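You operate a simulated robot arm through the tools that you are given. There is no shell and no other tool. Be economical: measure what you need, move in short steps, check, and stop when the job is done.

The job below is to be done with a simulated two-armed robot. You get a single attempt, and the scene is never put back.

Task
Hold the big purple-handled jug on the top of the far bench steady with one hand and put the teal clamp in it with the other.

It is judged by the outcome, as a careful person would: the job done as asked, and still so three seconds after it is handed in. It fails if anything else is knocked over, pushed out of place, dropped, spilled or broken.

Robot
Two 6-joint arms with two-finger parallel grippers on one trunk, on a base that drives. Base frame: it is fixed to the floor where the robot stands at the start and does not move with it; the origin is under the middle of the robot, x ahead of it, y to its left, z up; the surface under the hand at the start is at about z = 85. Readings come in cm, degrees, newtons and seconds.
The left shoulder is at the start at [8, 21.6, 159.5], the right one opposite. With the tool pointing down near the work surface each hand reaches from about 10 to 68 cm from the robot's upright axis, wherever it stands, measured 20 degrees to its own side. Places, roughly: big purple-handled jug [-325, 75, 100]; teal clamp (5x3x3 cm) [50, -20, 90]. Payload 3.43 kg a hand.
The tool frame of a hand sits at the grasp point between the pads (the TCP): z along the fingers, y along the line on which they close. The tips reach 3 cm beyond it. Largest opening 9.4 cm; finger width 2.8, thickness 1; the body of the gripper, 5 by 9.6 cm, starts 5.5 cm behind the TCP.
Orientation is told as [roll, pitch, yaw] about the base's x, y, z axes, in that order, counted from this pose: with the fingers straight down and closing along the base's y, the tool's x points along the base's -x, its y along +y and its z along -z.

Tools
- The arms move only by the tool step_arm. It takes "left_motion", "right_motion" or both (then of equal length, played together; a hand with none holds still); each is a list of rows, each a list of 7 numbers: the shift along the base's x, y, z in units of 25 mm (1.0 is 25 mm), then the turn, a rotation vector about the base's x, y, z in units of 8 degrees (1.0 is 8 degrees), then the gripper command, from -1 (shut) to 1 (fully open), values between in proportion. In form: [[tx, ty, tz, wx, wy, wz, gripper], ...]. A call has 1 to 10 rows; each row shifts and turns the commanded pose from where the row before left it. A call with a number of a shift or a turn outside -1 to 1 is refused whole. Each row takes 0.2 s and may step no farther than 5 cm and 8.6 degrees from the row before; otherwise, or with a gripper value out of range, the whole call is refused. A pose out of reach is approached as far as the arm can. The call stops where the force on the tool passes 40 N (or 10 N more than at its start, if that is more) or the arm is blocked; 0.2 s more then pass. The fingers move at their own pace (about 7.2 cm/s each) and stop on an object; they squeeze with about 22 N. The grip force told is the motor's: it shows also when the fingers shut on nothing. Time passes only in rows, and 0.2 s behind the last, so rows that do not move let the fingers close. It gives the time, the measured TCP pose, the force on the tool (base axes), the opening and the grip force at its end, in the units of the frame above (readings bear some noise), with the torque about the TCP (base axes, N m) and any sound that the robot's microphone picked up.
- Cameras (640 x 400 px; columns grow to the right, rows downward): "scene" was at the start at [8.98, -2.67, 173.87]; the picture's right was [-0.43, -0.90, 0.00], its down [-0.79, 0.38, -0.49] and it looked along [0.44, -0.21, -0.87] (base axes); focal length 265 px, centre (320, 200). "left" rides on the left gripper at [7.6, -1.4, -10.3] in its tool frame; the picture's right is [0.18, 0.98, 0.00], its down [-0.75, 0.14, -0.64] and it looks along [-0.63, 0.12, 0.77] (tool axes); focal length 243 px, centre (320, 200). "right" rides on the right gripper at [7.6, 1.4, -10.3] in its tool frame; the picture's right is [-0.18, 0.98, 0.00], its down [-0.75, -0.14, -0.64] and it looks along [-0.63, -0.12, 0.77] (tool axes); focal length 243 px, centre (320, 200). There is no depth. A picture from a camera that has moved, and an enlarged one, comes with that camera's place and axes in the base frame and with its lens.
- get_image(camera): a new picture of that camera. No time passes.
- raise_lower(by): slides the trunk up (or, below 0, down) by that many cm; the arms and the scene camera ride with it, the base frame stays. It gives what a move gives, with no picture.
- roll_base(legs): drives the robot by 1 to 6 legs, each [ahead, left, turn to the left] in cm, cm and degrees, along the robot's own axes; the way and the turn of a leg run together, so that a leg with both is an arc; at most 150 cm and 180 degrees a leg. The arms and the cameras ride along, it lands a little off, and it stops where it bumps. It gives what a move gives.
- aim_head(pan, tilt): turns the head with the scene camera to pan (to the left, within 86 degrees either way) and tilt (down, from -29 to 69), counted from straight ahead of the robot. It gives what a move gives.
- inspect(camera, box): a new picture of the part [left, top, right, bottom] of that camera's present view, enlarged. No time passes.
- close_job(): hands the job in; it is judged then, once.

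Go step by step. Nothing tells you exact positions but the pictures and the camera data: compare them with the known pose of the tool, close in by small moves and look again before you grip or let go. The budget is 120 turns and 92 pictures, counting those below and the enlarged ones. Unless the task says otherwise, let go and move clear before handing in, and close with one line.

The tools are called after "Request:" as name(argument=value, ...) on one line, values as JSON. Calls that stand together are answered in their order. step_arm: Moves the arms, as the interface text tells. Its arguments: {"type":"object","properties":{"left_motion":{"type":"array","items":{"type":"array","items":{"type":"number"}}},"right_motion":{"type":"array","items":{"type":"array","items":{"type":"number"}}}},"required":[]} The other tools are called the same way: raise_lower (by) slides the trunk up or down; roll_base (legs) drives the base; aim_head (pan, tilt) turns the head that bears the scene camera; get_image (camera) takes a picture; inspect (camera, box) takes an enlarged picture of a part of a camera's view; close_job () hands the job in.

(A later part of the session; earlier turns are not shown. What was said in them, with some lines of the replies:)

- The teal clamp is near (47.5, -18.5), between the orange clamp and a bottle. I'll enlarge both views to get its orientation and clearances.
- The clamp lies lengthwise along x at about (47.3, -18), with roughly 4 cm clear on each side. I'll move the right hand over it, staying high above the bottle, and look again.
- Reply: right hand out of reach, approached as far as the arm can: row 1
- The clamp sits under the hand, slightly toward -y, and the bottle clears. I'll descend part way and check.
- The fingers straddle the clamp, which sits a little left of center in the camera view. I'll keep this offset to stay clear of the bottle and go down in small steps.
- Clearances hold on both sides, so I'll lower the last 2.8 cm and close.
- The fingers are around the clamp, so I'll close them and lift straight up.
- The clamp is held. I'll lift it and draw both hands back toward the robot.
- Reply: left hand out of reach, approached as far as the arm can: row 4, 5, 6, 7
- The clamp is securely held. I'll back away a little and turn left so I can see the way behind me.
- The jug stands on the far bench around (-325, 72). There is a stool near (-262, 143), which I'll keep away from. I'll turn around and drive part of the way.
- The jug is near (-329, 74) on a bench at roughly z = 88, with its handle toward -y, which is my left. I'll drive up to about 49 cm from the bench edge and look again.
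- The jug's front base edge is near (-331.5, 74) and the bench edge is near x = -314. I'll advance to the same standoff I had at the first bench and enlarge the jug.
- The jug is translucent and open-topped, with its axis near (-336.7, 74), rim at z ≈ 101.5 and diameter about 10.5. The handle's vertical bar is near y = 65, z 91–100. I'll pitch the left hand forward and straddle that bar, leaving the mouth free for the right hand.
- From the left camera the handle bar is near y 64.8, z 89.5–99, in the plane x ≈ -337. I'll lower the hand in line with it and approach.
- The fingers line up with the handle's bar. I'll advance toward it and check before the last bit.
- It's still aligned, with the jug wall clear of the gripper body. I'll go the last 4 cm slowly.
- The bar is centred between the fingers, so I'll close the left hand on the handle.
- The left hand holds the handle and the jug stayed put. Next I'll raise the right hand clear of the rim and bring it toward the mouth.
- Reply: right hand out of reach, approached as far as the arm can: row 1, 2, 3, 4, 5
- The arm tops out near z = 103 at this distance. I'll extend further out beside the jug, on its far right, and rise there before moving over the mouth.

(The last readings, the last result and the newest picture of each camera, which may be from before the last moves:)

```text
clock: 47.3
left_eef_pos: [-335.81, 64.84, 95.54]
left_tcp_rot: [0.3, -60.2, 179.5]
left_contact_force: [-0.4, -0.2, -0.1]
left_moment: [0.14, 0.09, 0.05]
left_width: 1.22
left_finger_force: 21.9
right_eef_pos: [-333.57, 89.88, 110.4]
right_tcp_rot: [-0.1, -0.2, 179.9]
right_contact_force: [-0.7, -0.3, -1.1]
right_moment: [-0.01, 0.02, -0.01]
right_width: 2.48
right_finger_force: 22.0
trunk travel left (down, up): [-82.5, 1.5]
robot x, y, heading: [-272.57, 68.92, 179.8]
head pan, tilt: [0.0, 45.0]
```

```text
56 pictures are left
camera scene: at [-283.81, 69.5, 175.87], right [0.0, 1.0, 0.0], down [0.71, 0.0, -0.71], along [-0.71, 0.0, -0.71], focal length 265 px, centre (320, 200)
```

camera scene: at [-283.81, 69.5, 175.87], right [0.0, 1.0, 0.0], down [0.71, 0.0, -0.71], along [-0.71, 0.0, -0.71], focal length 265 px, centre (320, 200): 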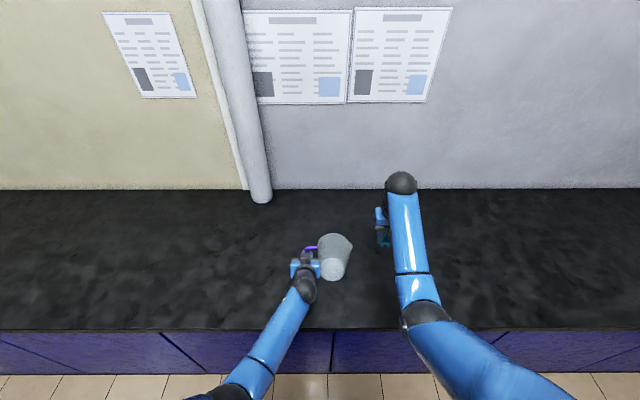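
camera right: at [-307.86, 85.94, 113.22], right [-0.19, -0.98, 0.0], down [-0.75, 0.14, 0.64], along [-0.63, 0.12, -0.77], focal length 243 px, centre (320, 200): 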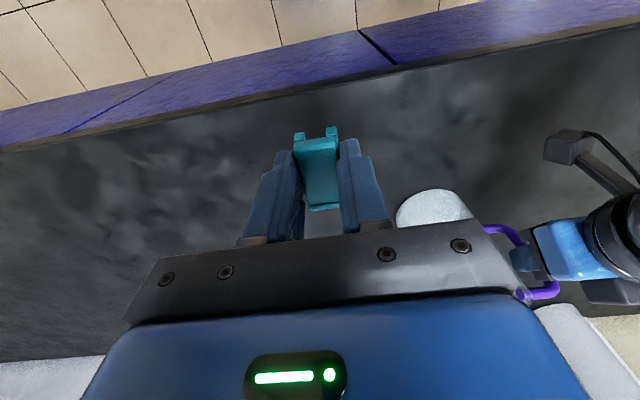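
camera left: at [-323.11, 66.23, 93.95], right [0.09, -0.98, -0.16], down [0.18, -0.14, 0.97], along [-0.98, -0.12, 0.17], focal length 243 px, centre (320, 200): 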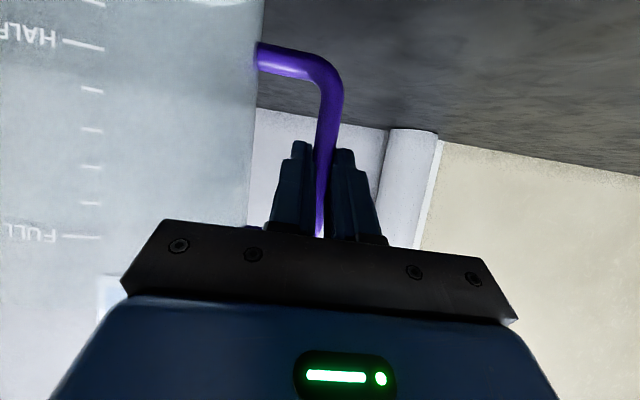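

The hand is at z = 110, well above the rim. I'll move most of the way sideways toward the mouth and check.

Request:
step_arm(right_motion=[[-0.3, -0.8, 0, 0, 0, 0, -1], [-0.3, -0.8, 0, 0, 0, 0, -1], [-0.3, -0.8, 0, 0, 0, 0, -1], [-0.3, -0.8, 0, 0, 0, 0, -1], [-0.2, -0.8, 0, 0, 0, 0, -1], [0, 0, 0, 0, 0, 0, -1]])

Request:
get_image(camera="right")

Request:
inspect(camera="scene", box=[270, 190, 430, 290])

```text
clock: 48.7
left_eef_pos: [-335.83, 64.95, 95.53]
left_tcp_rot: [0.4, -60.3, 179.4]
left_contact_force: [-0.2, -1.9, 0.6]
left_moment: [0.13, 0.06, 0.01]
left_width: 1.21
left_finger_force: 22.2
right_eef_pos: [-336.95, 79.75, 110.59]
right_tcp_rot: [0.0, 0.0, 179.9]
right_contact_force: [-0.5, -0.1, -0.5]
right_moment: [0.04, 0.02, 0.01]
right_width: 2.49
right_finger_force: 22.1
trunk travel left (down, up): [-82.5, 1.5]
robot x, y, heading: [-272.62, 68.95, 179.9]
head pan, tilt: [0.0, 45.0]
```

```text
55 pictures are left
camera right: at [-329.36, 78.25, 120.89], right [-0.19, -0.98, 0.0], down [-0.75, 0.14, 0.64], along [-0.63, 0.12, -0.77], focal length 243 px, centre (320, 200)
```

right: 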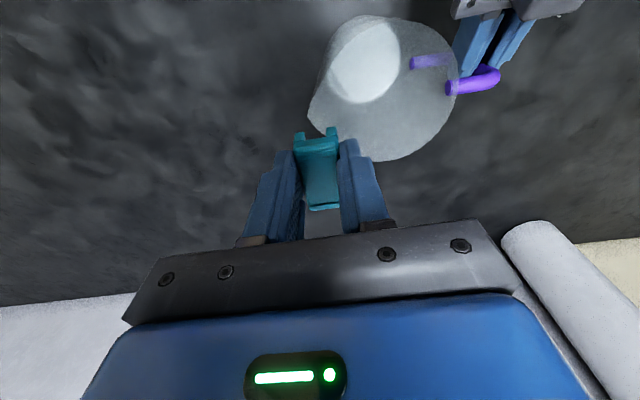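

```text
4.00 times, centred on (350, 240) of scene
camera zoom: at [-283.81, 69.52, 175.88], right [0.0, 1.0, 0.0], down [0.71, 0.0, -0.71], along [-0.71, 0.0, -0.71], focal length 1060 px, centre (200, 40)
```

zoom: 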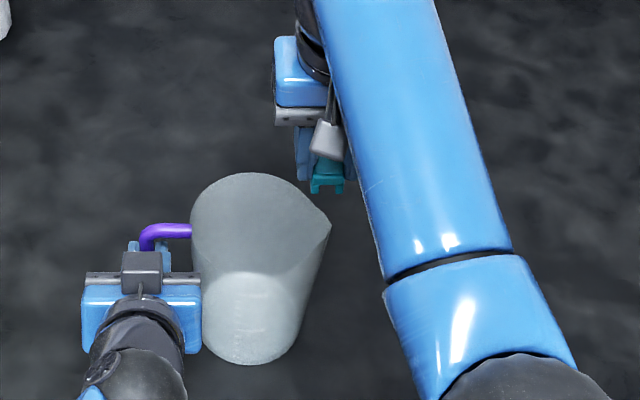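

The mouth's centre is near (-336.5, 74). I'll centre the clamp over it, still above the rim.

Request:
step_arm(right_motion=[[0.1, -0.7, 0, 0, 0, 0, -1], [0, -0.7, 0, 0, 0, 0, -1], [0, -0.65, 0, 0, 0, 0, -1], [0, 0, 0, 0, 0, 0, -1]])

Request:
get_image(camera="right")

Request:
inspect(camera="scene", box=[270, 190, 430, 290])

Request:
get_image(camera="left")

```text
clock: 49.7
left_eef_pos: [-335.84, 64.84, 95.5]
left_tcp_rot: [0.2, -60.1, 179.6]
left_contact_force: [-0.1, -0.3, 1.2]
left_moment: [0.17, 0.05, 0.04]
left_width: 1.23
left_finger_force: 22.6
right_eef_pos: [-336.69, 74.57, 110.51]
right_tcp_rot: [0.0, 0.0, 179.7]
right_contact_force: [0.9, 0.2, -0.2]
right_moment: [0.02, -0.01, 0.01]
right_width: 2.47
right_finger_force: 23.0
trunk travel left (down, up): [-82.5, 1.5]
robot x, y, heading: [-272.55, 69.21, 179.8]
head pan, tilt: [0.0, 45.0]
```

```text
53 pictures are left
camera right: at [-329.15, 73.15, 120.88], right [-0.19, -0.98, 0.0], down [-0.75, 0.14, 0.64], along [-0.63, 0.12, -0.77], focal length 243 px, centre (320, 200)
```

right: 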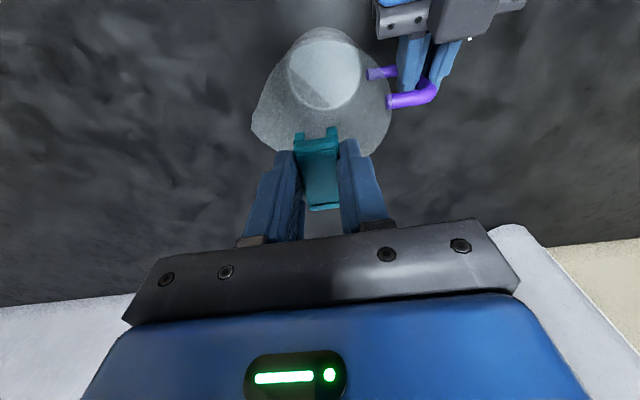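

```text
4.00 times, centred on (350, 240) of scene
camera zoom: at [-283.82, 69.5, 175.88], right [0.0, 1.0, 0.0], down [0.71, 0.0, -0.71], along [-0.71, 0.0, -0.71], focal length 1060 px, centre (200, 40)
```

zoom: 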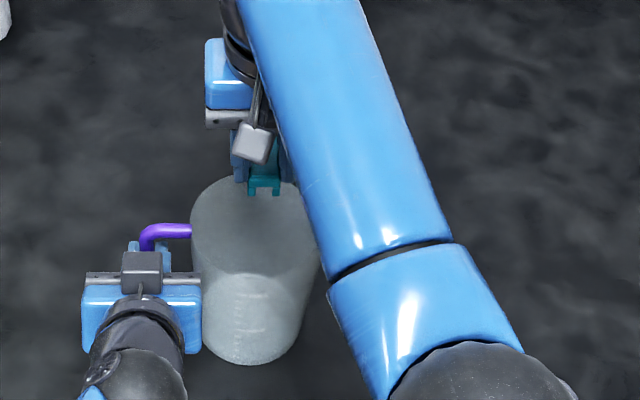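

```text
51 pictures are left
camera left: at [-323.11, 66.21, 93.95], right [0.09, -0.98, -0.16], down [0.18, -0.14, 0.97], along [-0.98, -0.12, 0.17], focal length 243 px, centre (320, 200)
```

left: 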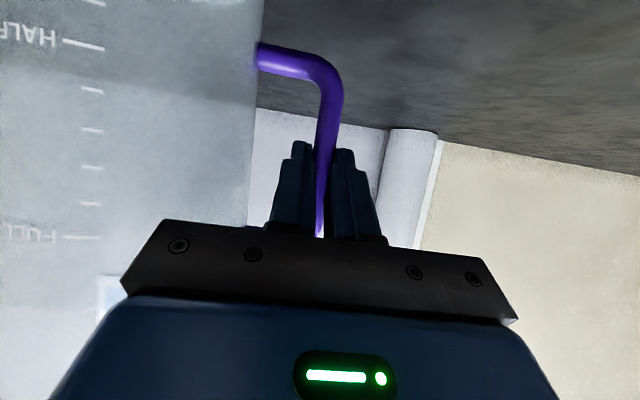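

The clamp is centred over the mouth. I'll lower it just into the rim and check.

Request:
step_arm(right_motion=[[0.12, 0, -0.5, 0, 0, 0, -1], [0, 0, -0.5, 0, 0, 0, -1], [0, 0, -0.5, 0, 0, 0, -1], [0, 0, -0.5, 0, 0, 0, -1], [0, 0, -0.4, 0, 0, 0, -1], [0, 0, 0, 0, 0, 0, -1]])

Request:
get_image(camera="right")

Request:
inspect(camera="scene", box=[270, 190, 430, 290])

```text
clock: 51.1
left_eef_pos: [-335.79, 64.83, 95.43]
left_tcp_rot: [0.3, -60.2, 179.6]
left_contact_force: [-0.1, 0.2, 0.1]
left_moment: [0.11, 0.03, -0.03]
left_width: 1.21
left_finger_force: 22.0
right_eef_pos: [-336.46, 74.64, 104.57]
right_tcp_rot: [0.0, 0.0, 179.8]
right_contact_force: [0.0, -0.7, -0.5]
right_moment: [-0.01, -0.03, 0.01]
right_width: 2.52
right_finger_force: 22.2
trunk travel left (down, up): [-82.5, 1.5]
robot x, y, heading: [-272.72, 69.44, 179.8]
head pan, tilt: [0.0, 45.0]
```

```text
50 pictures are left
camera right: at [-328.8, 73.23, 114.96], right [-0.19, -0.98, 0.0], down [-0.75, 0.14, 0.64], along [-0.63, 0.12, -0.77], focal length 243 px, centre (320, 200)
```

right: 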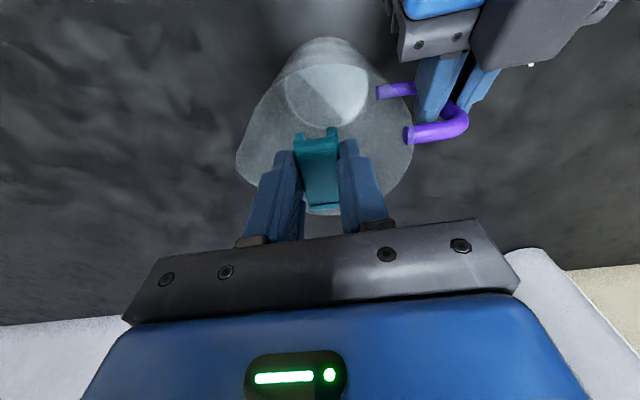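

```text
4.00 times, centred on (350, 240) of scene
camera zoom: at [-283.82, 69.48, 175.88], right [0.0, 1.0, 0.0], down [0.71, 0.0, -0.71], along [-0.71, 0.0, -0.71], focal length 1060 px, centre (200, 40)
```

zoom: 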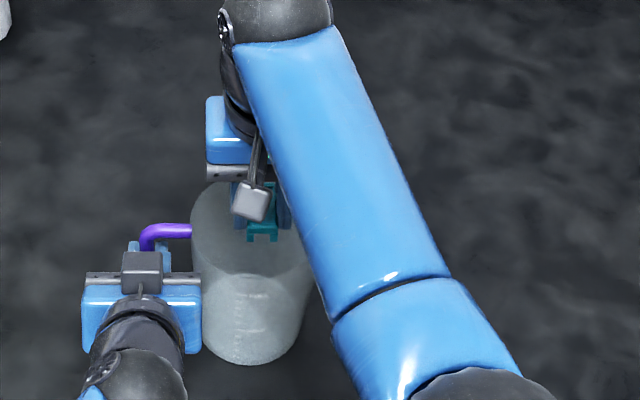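

The clamp is at the mouth with clearance all round. I'll lower about 6 cm more inside, small steps.

Request:
step_arm(right_motion=[[0, 0, -0.5, 0, 0, 0, -1], [0, 0, -0.5, 0, 0, 0, -1], [0, 0, -0.5, 0, 0, 0, -1], [0, 0, -0.5, 0, 0, 0, -1], [0, 0, -0.3, 0, 0, 0, -1], [0, 0, 0, 0, 0, 0, -1]])

Request:
get_image(camera="right")

Request:
inspect(camera="scene", box=[270, 190, 430, 290])

Request:
get_image(camera="left")

```text
clock: 52.5
left_eef_pos: [-335.85, 64.88, 95.46]
left_tcp_rot: [0.3, -60.2, 179.6]
left_contact_force: [-0.5, -0.2, 0.2]
left_moment: [0.13, 0.03, 0.02]
left_width: 1.22
left_finger_force: 21.5
right_eef_pos: [-336.43, 74.75, 98.85]
right_tcp_rot: [0.0, 0.1, 179.8]
right_contact_force: [-0.8, 0.4, -0.2]
right_moment: [-0.02, 0.05, 0.0]
right_width: 2.49
right_finger_force: 22.0
trunk travel left (down, up): [-82.5, 1.5]
robot x, y, heading: [-272.38, 69.01, 179.9]
head pan, tilt: [0.0, 45.0]
```

```text
48 pictures are left
camera right: at [-328.77, 73.12, 109.18], right [-0.19, -0.98, 0.0], down [-0.75, 0.14, 0.64], along [-0.63, 0.12, -0.77], focal length 243 px, centre (320, 200)
```

right: 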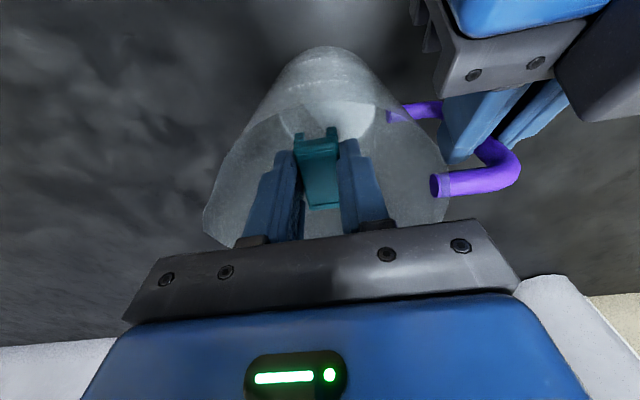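

```text
4.00 times, centred on (350, 240) of scene
camera zoom: at [-283.83, 69.48, 175.88], right [0.0, 1.0, 0.0], down [0.71, 0.0, -0.71], along [-0.71, 0.0, -0.71], focal length 1060 px, centre (200, 40)
```

zoom: 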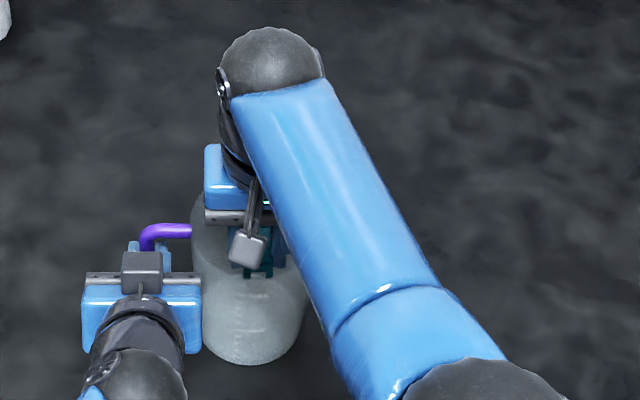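

```text
46 pictures are left
camera left: at [-323.12, 66.22, 93.94], right [0.09, -0.98, -0.16], down [0.18, -0.14, 0.97], along [-0.98, -0.12, 0.17], focal length 243 px, centre (320, 200)
```

left: 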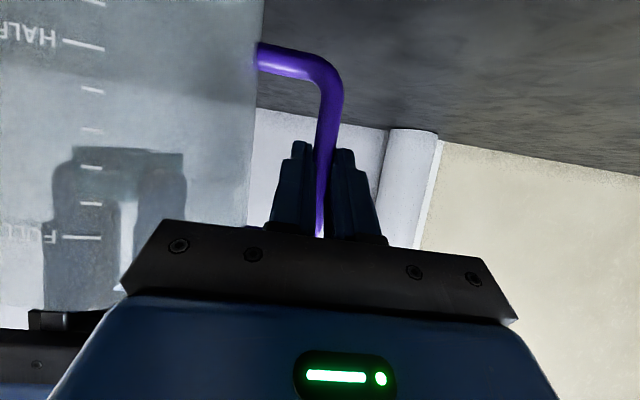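

The clamp hangs inside the jug, seen through its wall. I'll go down slightly more and open just enough to let it go.

Request:
step_arm(right_motion=[[0, -0.05, -0.3, 0, 0, 0, -1], [0, 0, 0, 0, 0, 0, -1], [0, 0, 0, 0, 0, 0, -0.25], [0, 0, 0, 0, 0, 0, -0.25], [0, 0, 0, 0, 0, 0, -0.25], [0, 0, 0, 0, 0, 0, -0.25]])

Request:
get_image(camera="right")

Request:
get_image(camera="left")

```text
clock: 53.9
left_eef_pos: [-335.77, 64.9, 95.5]
left_tcp_rot: [0.2, -60.1, 179.6]
left_contact_force: [0.1, -0.9, 0.5]
left_moment: [0.12, 0.04, 0.02]
left_width: 1.18
left_finger_force: 21.7
right_eef_pos: [-336.26, 74.46, 98.08]
right_tcp_rot: [-0.1, 0.0, 179.8]
right_contact_force: [-0.6, -0.4, 0.1]
right_moment: [0.02, -0.01, -0.01]
right_width: 3.56
right_finger_force: 0.0
trunk travel left (down, up): [-82.5, 1.5]
robot x, y, heading: [-272.95, 69.23, 179.7]
head pan, tilt: [0.0, 45.0]
```

```text
45 pictures are left
camera right: at [-328.77, 72.99, 108.39], right [-0.19, -0.98, 0.0], down [-0.75, 0.14, 0.64], along [-0.63, 0.12, -0.77], focal length 243 px, centre (320, 200)
```

right: 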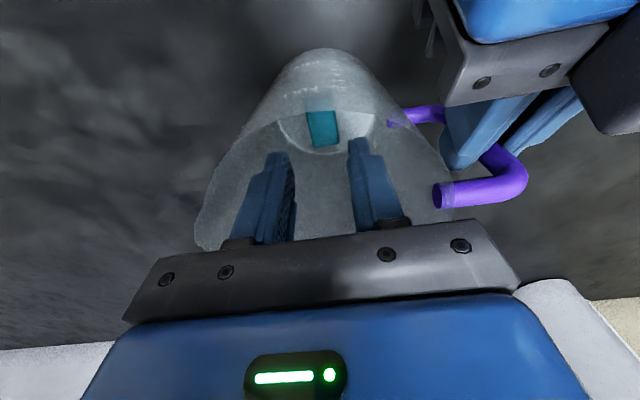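

```text
44 pictures are left
camera left: at [-323.12, 66.22, 93.94], right [0.09, -0.98, -0.16], down [0.18, -0.14, 0.97], along [-0.98, -0.12, 0.17], focal length 243 px, centre (320, 200)
```

left: 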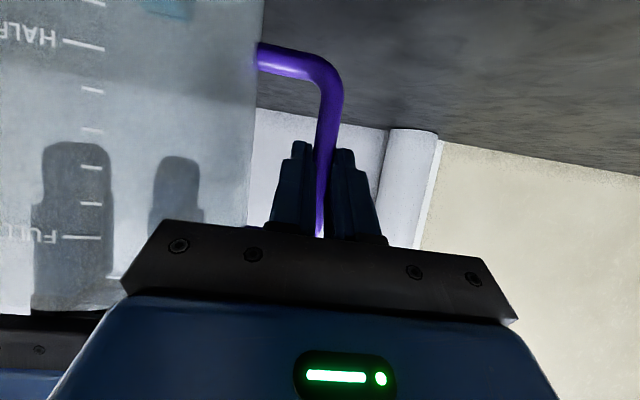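

The clamp lies at the bottom of the jug. I'll lift the right hand straight out above the rim, then move it away to the right.

Request:
step_arm(right_motion=[[0, 0, 0.5, 0, 0, 0, -0.25], [0, 0, 0.5, 0, 0, 0, -0.25], [0, 0, 0.5, 0, 0, 0, -0.25], [0, 0, 0.7, 0, 0, 0, -0.25], [0, 0, 0.8, 0, 0, 0, -0.25], [0, 0, 0.8, 0, 0, 0, -0.25], [0, 0, 0.8, 0, 0, 0, -0.25], [0, 0, 0.2, 0, 0, 0, -0.25]])

Request:
step_arm(right_motion=[[0, 0.9, 0, 0, 0, 0, -0.25], [0, 0.9, 0, 0, 0, 0, -0.25], [0, 0.9, 0, 0, 0, 0, -0.25], [0, 0.9, 0, 0, 0, 0, -0.25], [0, 0.9, 0, 0, 0, 0, -0.25], [0, 0.9, 0, 0, 0, 0, -0.25], [0, 0.9, 0, 0, 0, 0, -0.25], [0, 0.5, 0, 0, 0, 0, -0.25]])

Request:
inspect(camera="scene", box=[270, 200, 400, 290])

Request:
get_image(camera="left")

```text
clock: 55.7
left_eef_pos: [-335.84, 64.85, 95.48]
left_tcp_rot: [0.3, -60.1, 179.6]
left_contact_force: [-0.2, -0.2, 0.9]
left_moment: [0.15, 0.05, 0.0]
left_width: 1.22
left_finger_force: 21.8
right_eef_pos: [-336.5, 74.55, 110.04]
right_tcp_rot: [0.1, 0.0, 179.9]
right_contact_force: [-0.7, 0.6, 0.7]
right_moment: [-0.01, 0.02, -0.03]
right_width: 3.52
right_finger_force: 0.1
trunk travel left (down, up): [-82.5, 1.5]
robot x, y, heading: [-272.88, 69.41, 179.5]
head pan, tilt: [0.0, 45.0]
```

```text
clock: 57.5
left_eef_pos: [-335.81, 64.86, 95.61]
left_tcp_rot: [0.5, -60.2, 179.5]
left_contact_force: [0.9, -1.4, -0.1]
left_moment: [0.12, 0.06, -0.03]
left_width: 1.22
left_finger_force: 21.8
right_eef_pos: [-336.38, 91.68, 110.04]
right_tcp_rot: [0.0, -0.1, 179.8]
right_contact_force: [0.3, -0.7, -0.3]
right_moment: [-0.01, 0.01, 0.02]
right_width: 3.52
right_finger_force: 0.0
trunk travel left (down, up): [-82.5, 1.5]
robot x, y, heading: [-272.4, 69.1, 179.7]
head pan, tilt: [0.0, 45.0]
```

```text
4.44 times, centred on (335, 245) of scene
camera zoom: at [-283.82, 69.53, 175.88], right [0.0, 1.0, 0.0], down [0.71, 0.0, -0.71], along [-0.71, 0.0, -0.71], focal length 1178 px, centre (253, 0)
```

zoom: 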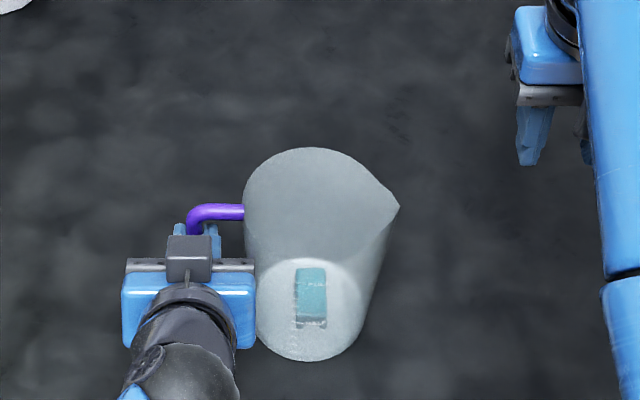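

```text
42 pictures are left
camera left: at [-323.12, 66.23, 93.95], right [0.09, -0.98, -0.16], down [0.18, -0.14, 0.97], along [-0.98, -0.12, 0.17], focal length 243 px, centre (320, 200)
```

left: 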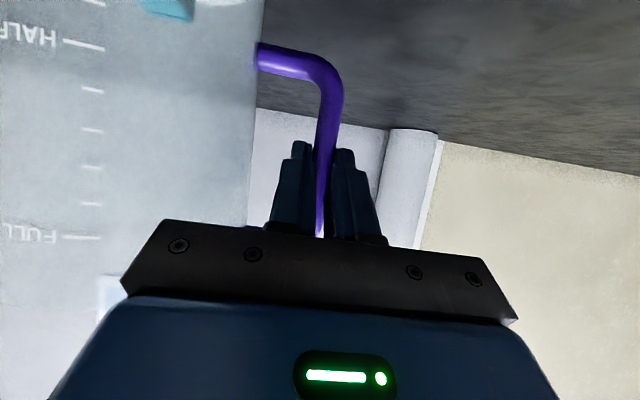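

The clamp is in the jug and the right hand is clear. I'll open the left hand gently to its earlier width and back it straight out.

Request:
step_arm(left_motion=[[0, 0, 0, 0, 0, 0, -0.7], [0, 0, 0, 0, 0, 0, -0.6], [0, 0, 0, 0, 0, 0, -0.45], [0, 0, 0, 0, 0, 0, -0.35], [0, 0, 0, 0, 0, 0, -0.3], [0, 0, 0, 0, 0, 0, -0.3]])

Request:
get_image(camera="left")

Request:
inspect(camera="scene", box=[270, 200, 400, 290])

```text
clock: 58.9
left_eef_pos: [-335.93, 64.87, 95.59]
left_tcp_rot: [0.3, -60.2, 179.5]
left_contact_force: [-0.4, -0.4, 1.1]
left_moment: [0.0, 0.02, 0.0]
left_width: 3.28
left_finger_force: 0.1
right_eef_pos: [-336.48, 91.52, 110.09]
right_tcp_rot: [-0.1, 0.0, 179.7]
right_contact_force: [0.2, -0.4, 0.6]
right_moment: [-0.01, 0.0, 0.03]
right_width: 3.56
right_finger_force: 0.0
trunk travel left (down, up): [-82.5, 1.5]
robot x, y, heading: [-272.63, 69.17, 179.6]
head pan, tilt: [0.0, 45.0]
```

```text
41 pictures are left
camera left: at [-323.12, 66.22, 93.94], right [0.09, -0.98, -0.16], down [0.18, -0.14, 0.97], along [-0.98, -0.12, 0.17], focal length 243 px, centre (320, 200)
```

left: 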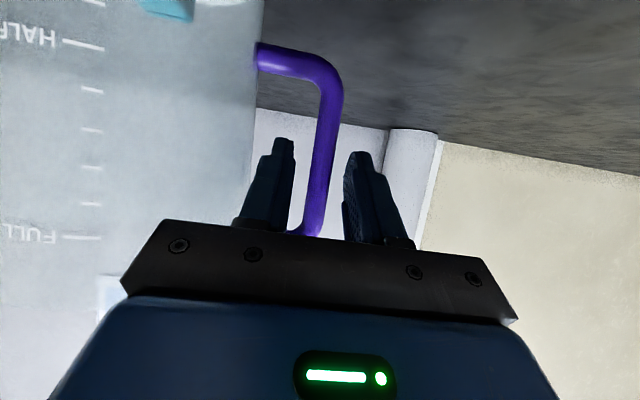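

```text
4.44 times, centred on (335, 245) of scene
camera zoom: at [-283.84, 69.5, 175.88], right [0.0, 1.0, 0.0], down [0.71, 0.0, -0.71], along [-0.71, 0.0, -0.71], focal length 1178 px, centre (253, 0)
```

zoom: 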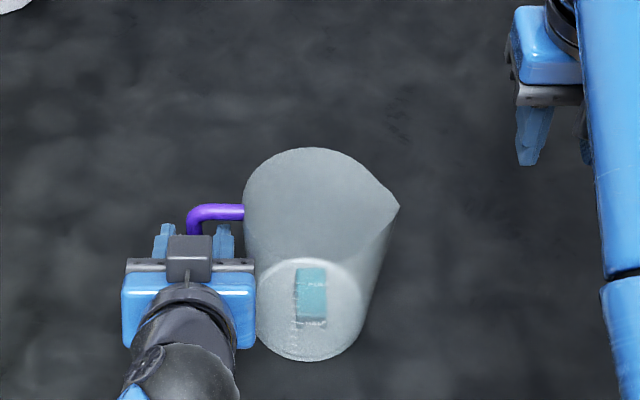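

The handle is free between the fingers and the jug stands still. I'll back straight out.

Request:
step_arm(left_motion=[[0.4, 0, 0, 0, 0, 0, -0.3], [0.4, 0, 0, 0, 0, 0, -0.3], [0.5, 0, 0, 0, 0, 0, -0.3], [0.6, 0, 0, 0, 0, 0, -0.3], [0.6, 0, 0, 0, 0, 0, -0.3], [0.6, 0, 0, 0, 0, 0, -0.3], [0.6, 0, 0, 0, 0, 0, -0.3], [0.6, 0, 0, 0, 0, 0, -0.3]])

Request:
get_image(camera="scene")

Request:
inspect(camera="scene", box=[270, 200, 400, 290])

```text
clock: 60.7
left_eef_pos: [-325.09, 64.69, 95.47]
left_tcp_rot: [0.2, -60.3, 179.6]
left_contact_force: [-0.2, 0.3, -0.5]
left_moment: [0.02, -0.03, -0.02]
left_width: 3.28
left_finger_force: 0.0
right_eef_pos: [-336.28, 91.61, 109.98]
right_tcp_rot: [0.0, 0.0, 179.9]
right_contact_force: [-0.2, 0.2, 0.8]
right_moment: [0.02, -0.05, -0.02]
right_width: 3.5
right_finger_force: 0.1
trunk travel left (down, up): [-82.5, 1.5]
robot x, y, heading: [-272.77, 68.9, 179.8]
head pan, tilt: [0.0, 45.0]
```

```text
39 pictures are left
camera scene: at [-283.76, 69.47, 175.88], right [0.0, 1.0, 0.0], down [0.71, 0.0, -0.71], along [-0.71, 0.0, -0.71], focal length 265 px, centre (320, 200)
```

scene: 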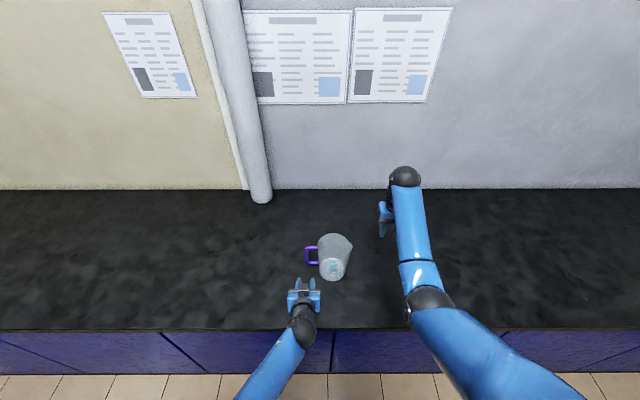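

```text
4.44 times, centred on (335, 245) of scene
camera zoom: at [-283.76, 69.47, 175.88], right [0.0, 1.0, 0.0], down [0.71, 0.0, -0.71], along [-0.71, 0.0, -0.71], focal length 1178 px, centre (253, 0)
```

zoom: 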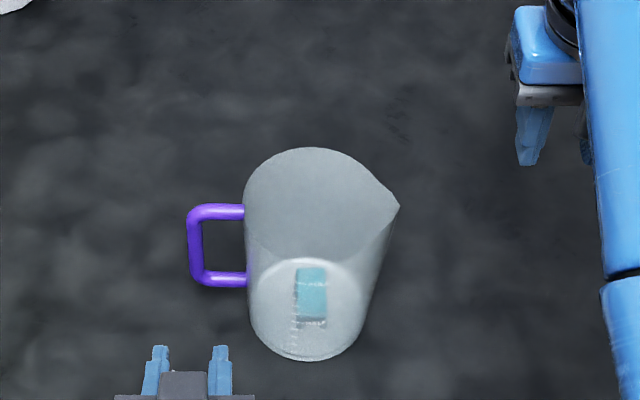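

The jug stands upright in its place with the teal clamp at the bottom, and both hands are clear. I'm handing the job in.

Request:
close_job()

```text
The job is handed in.
```

The teal clamp is in the purple-handled jug. The left hand held the jug by its handle while the right put the clamp in, and the jug is still upright in its place with both hands clear.
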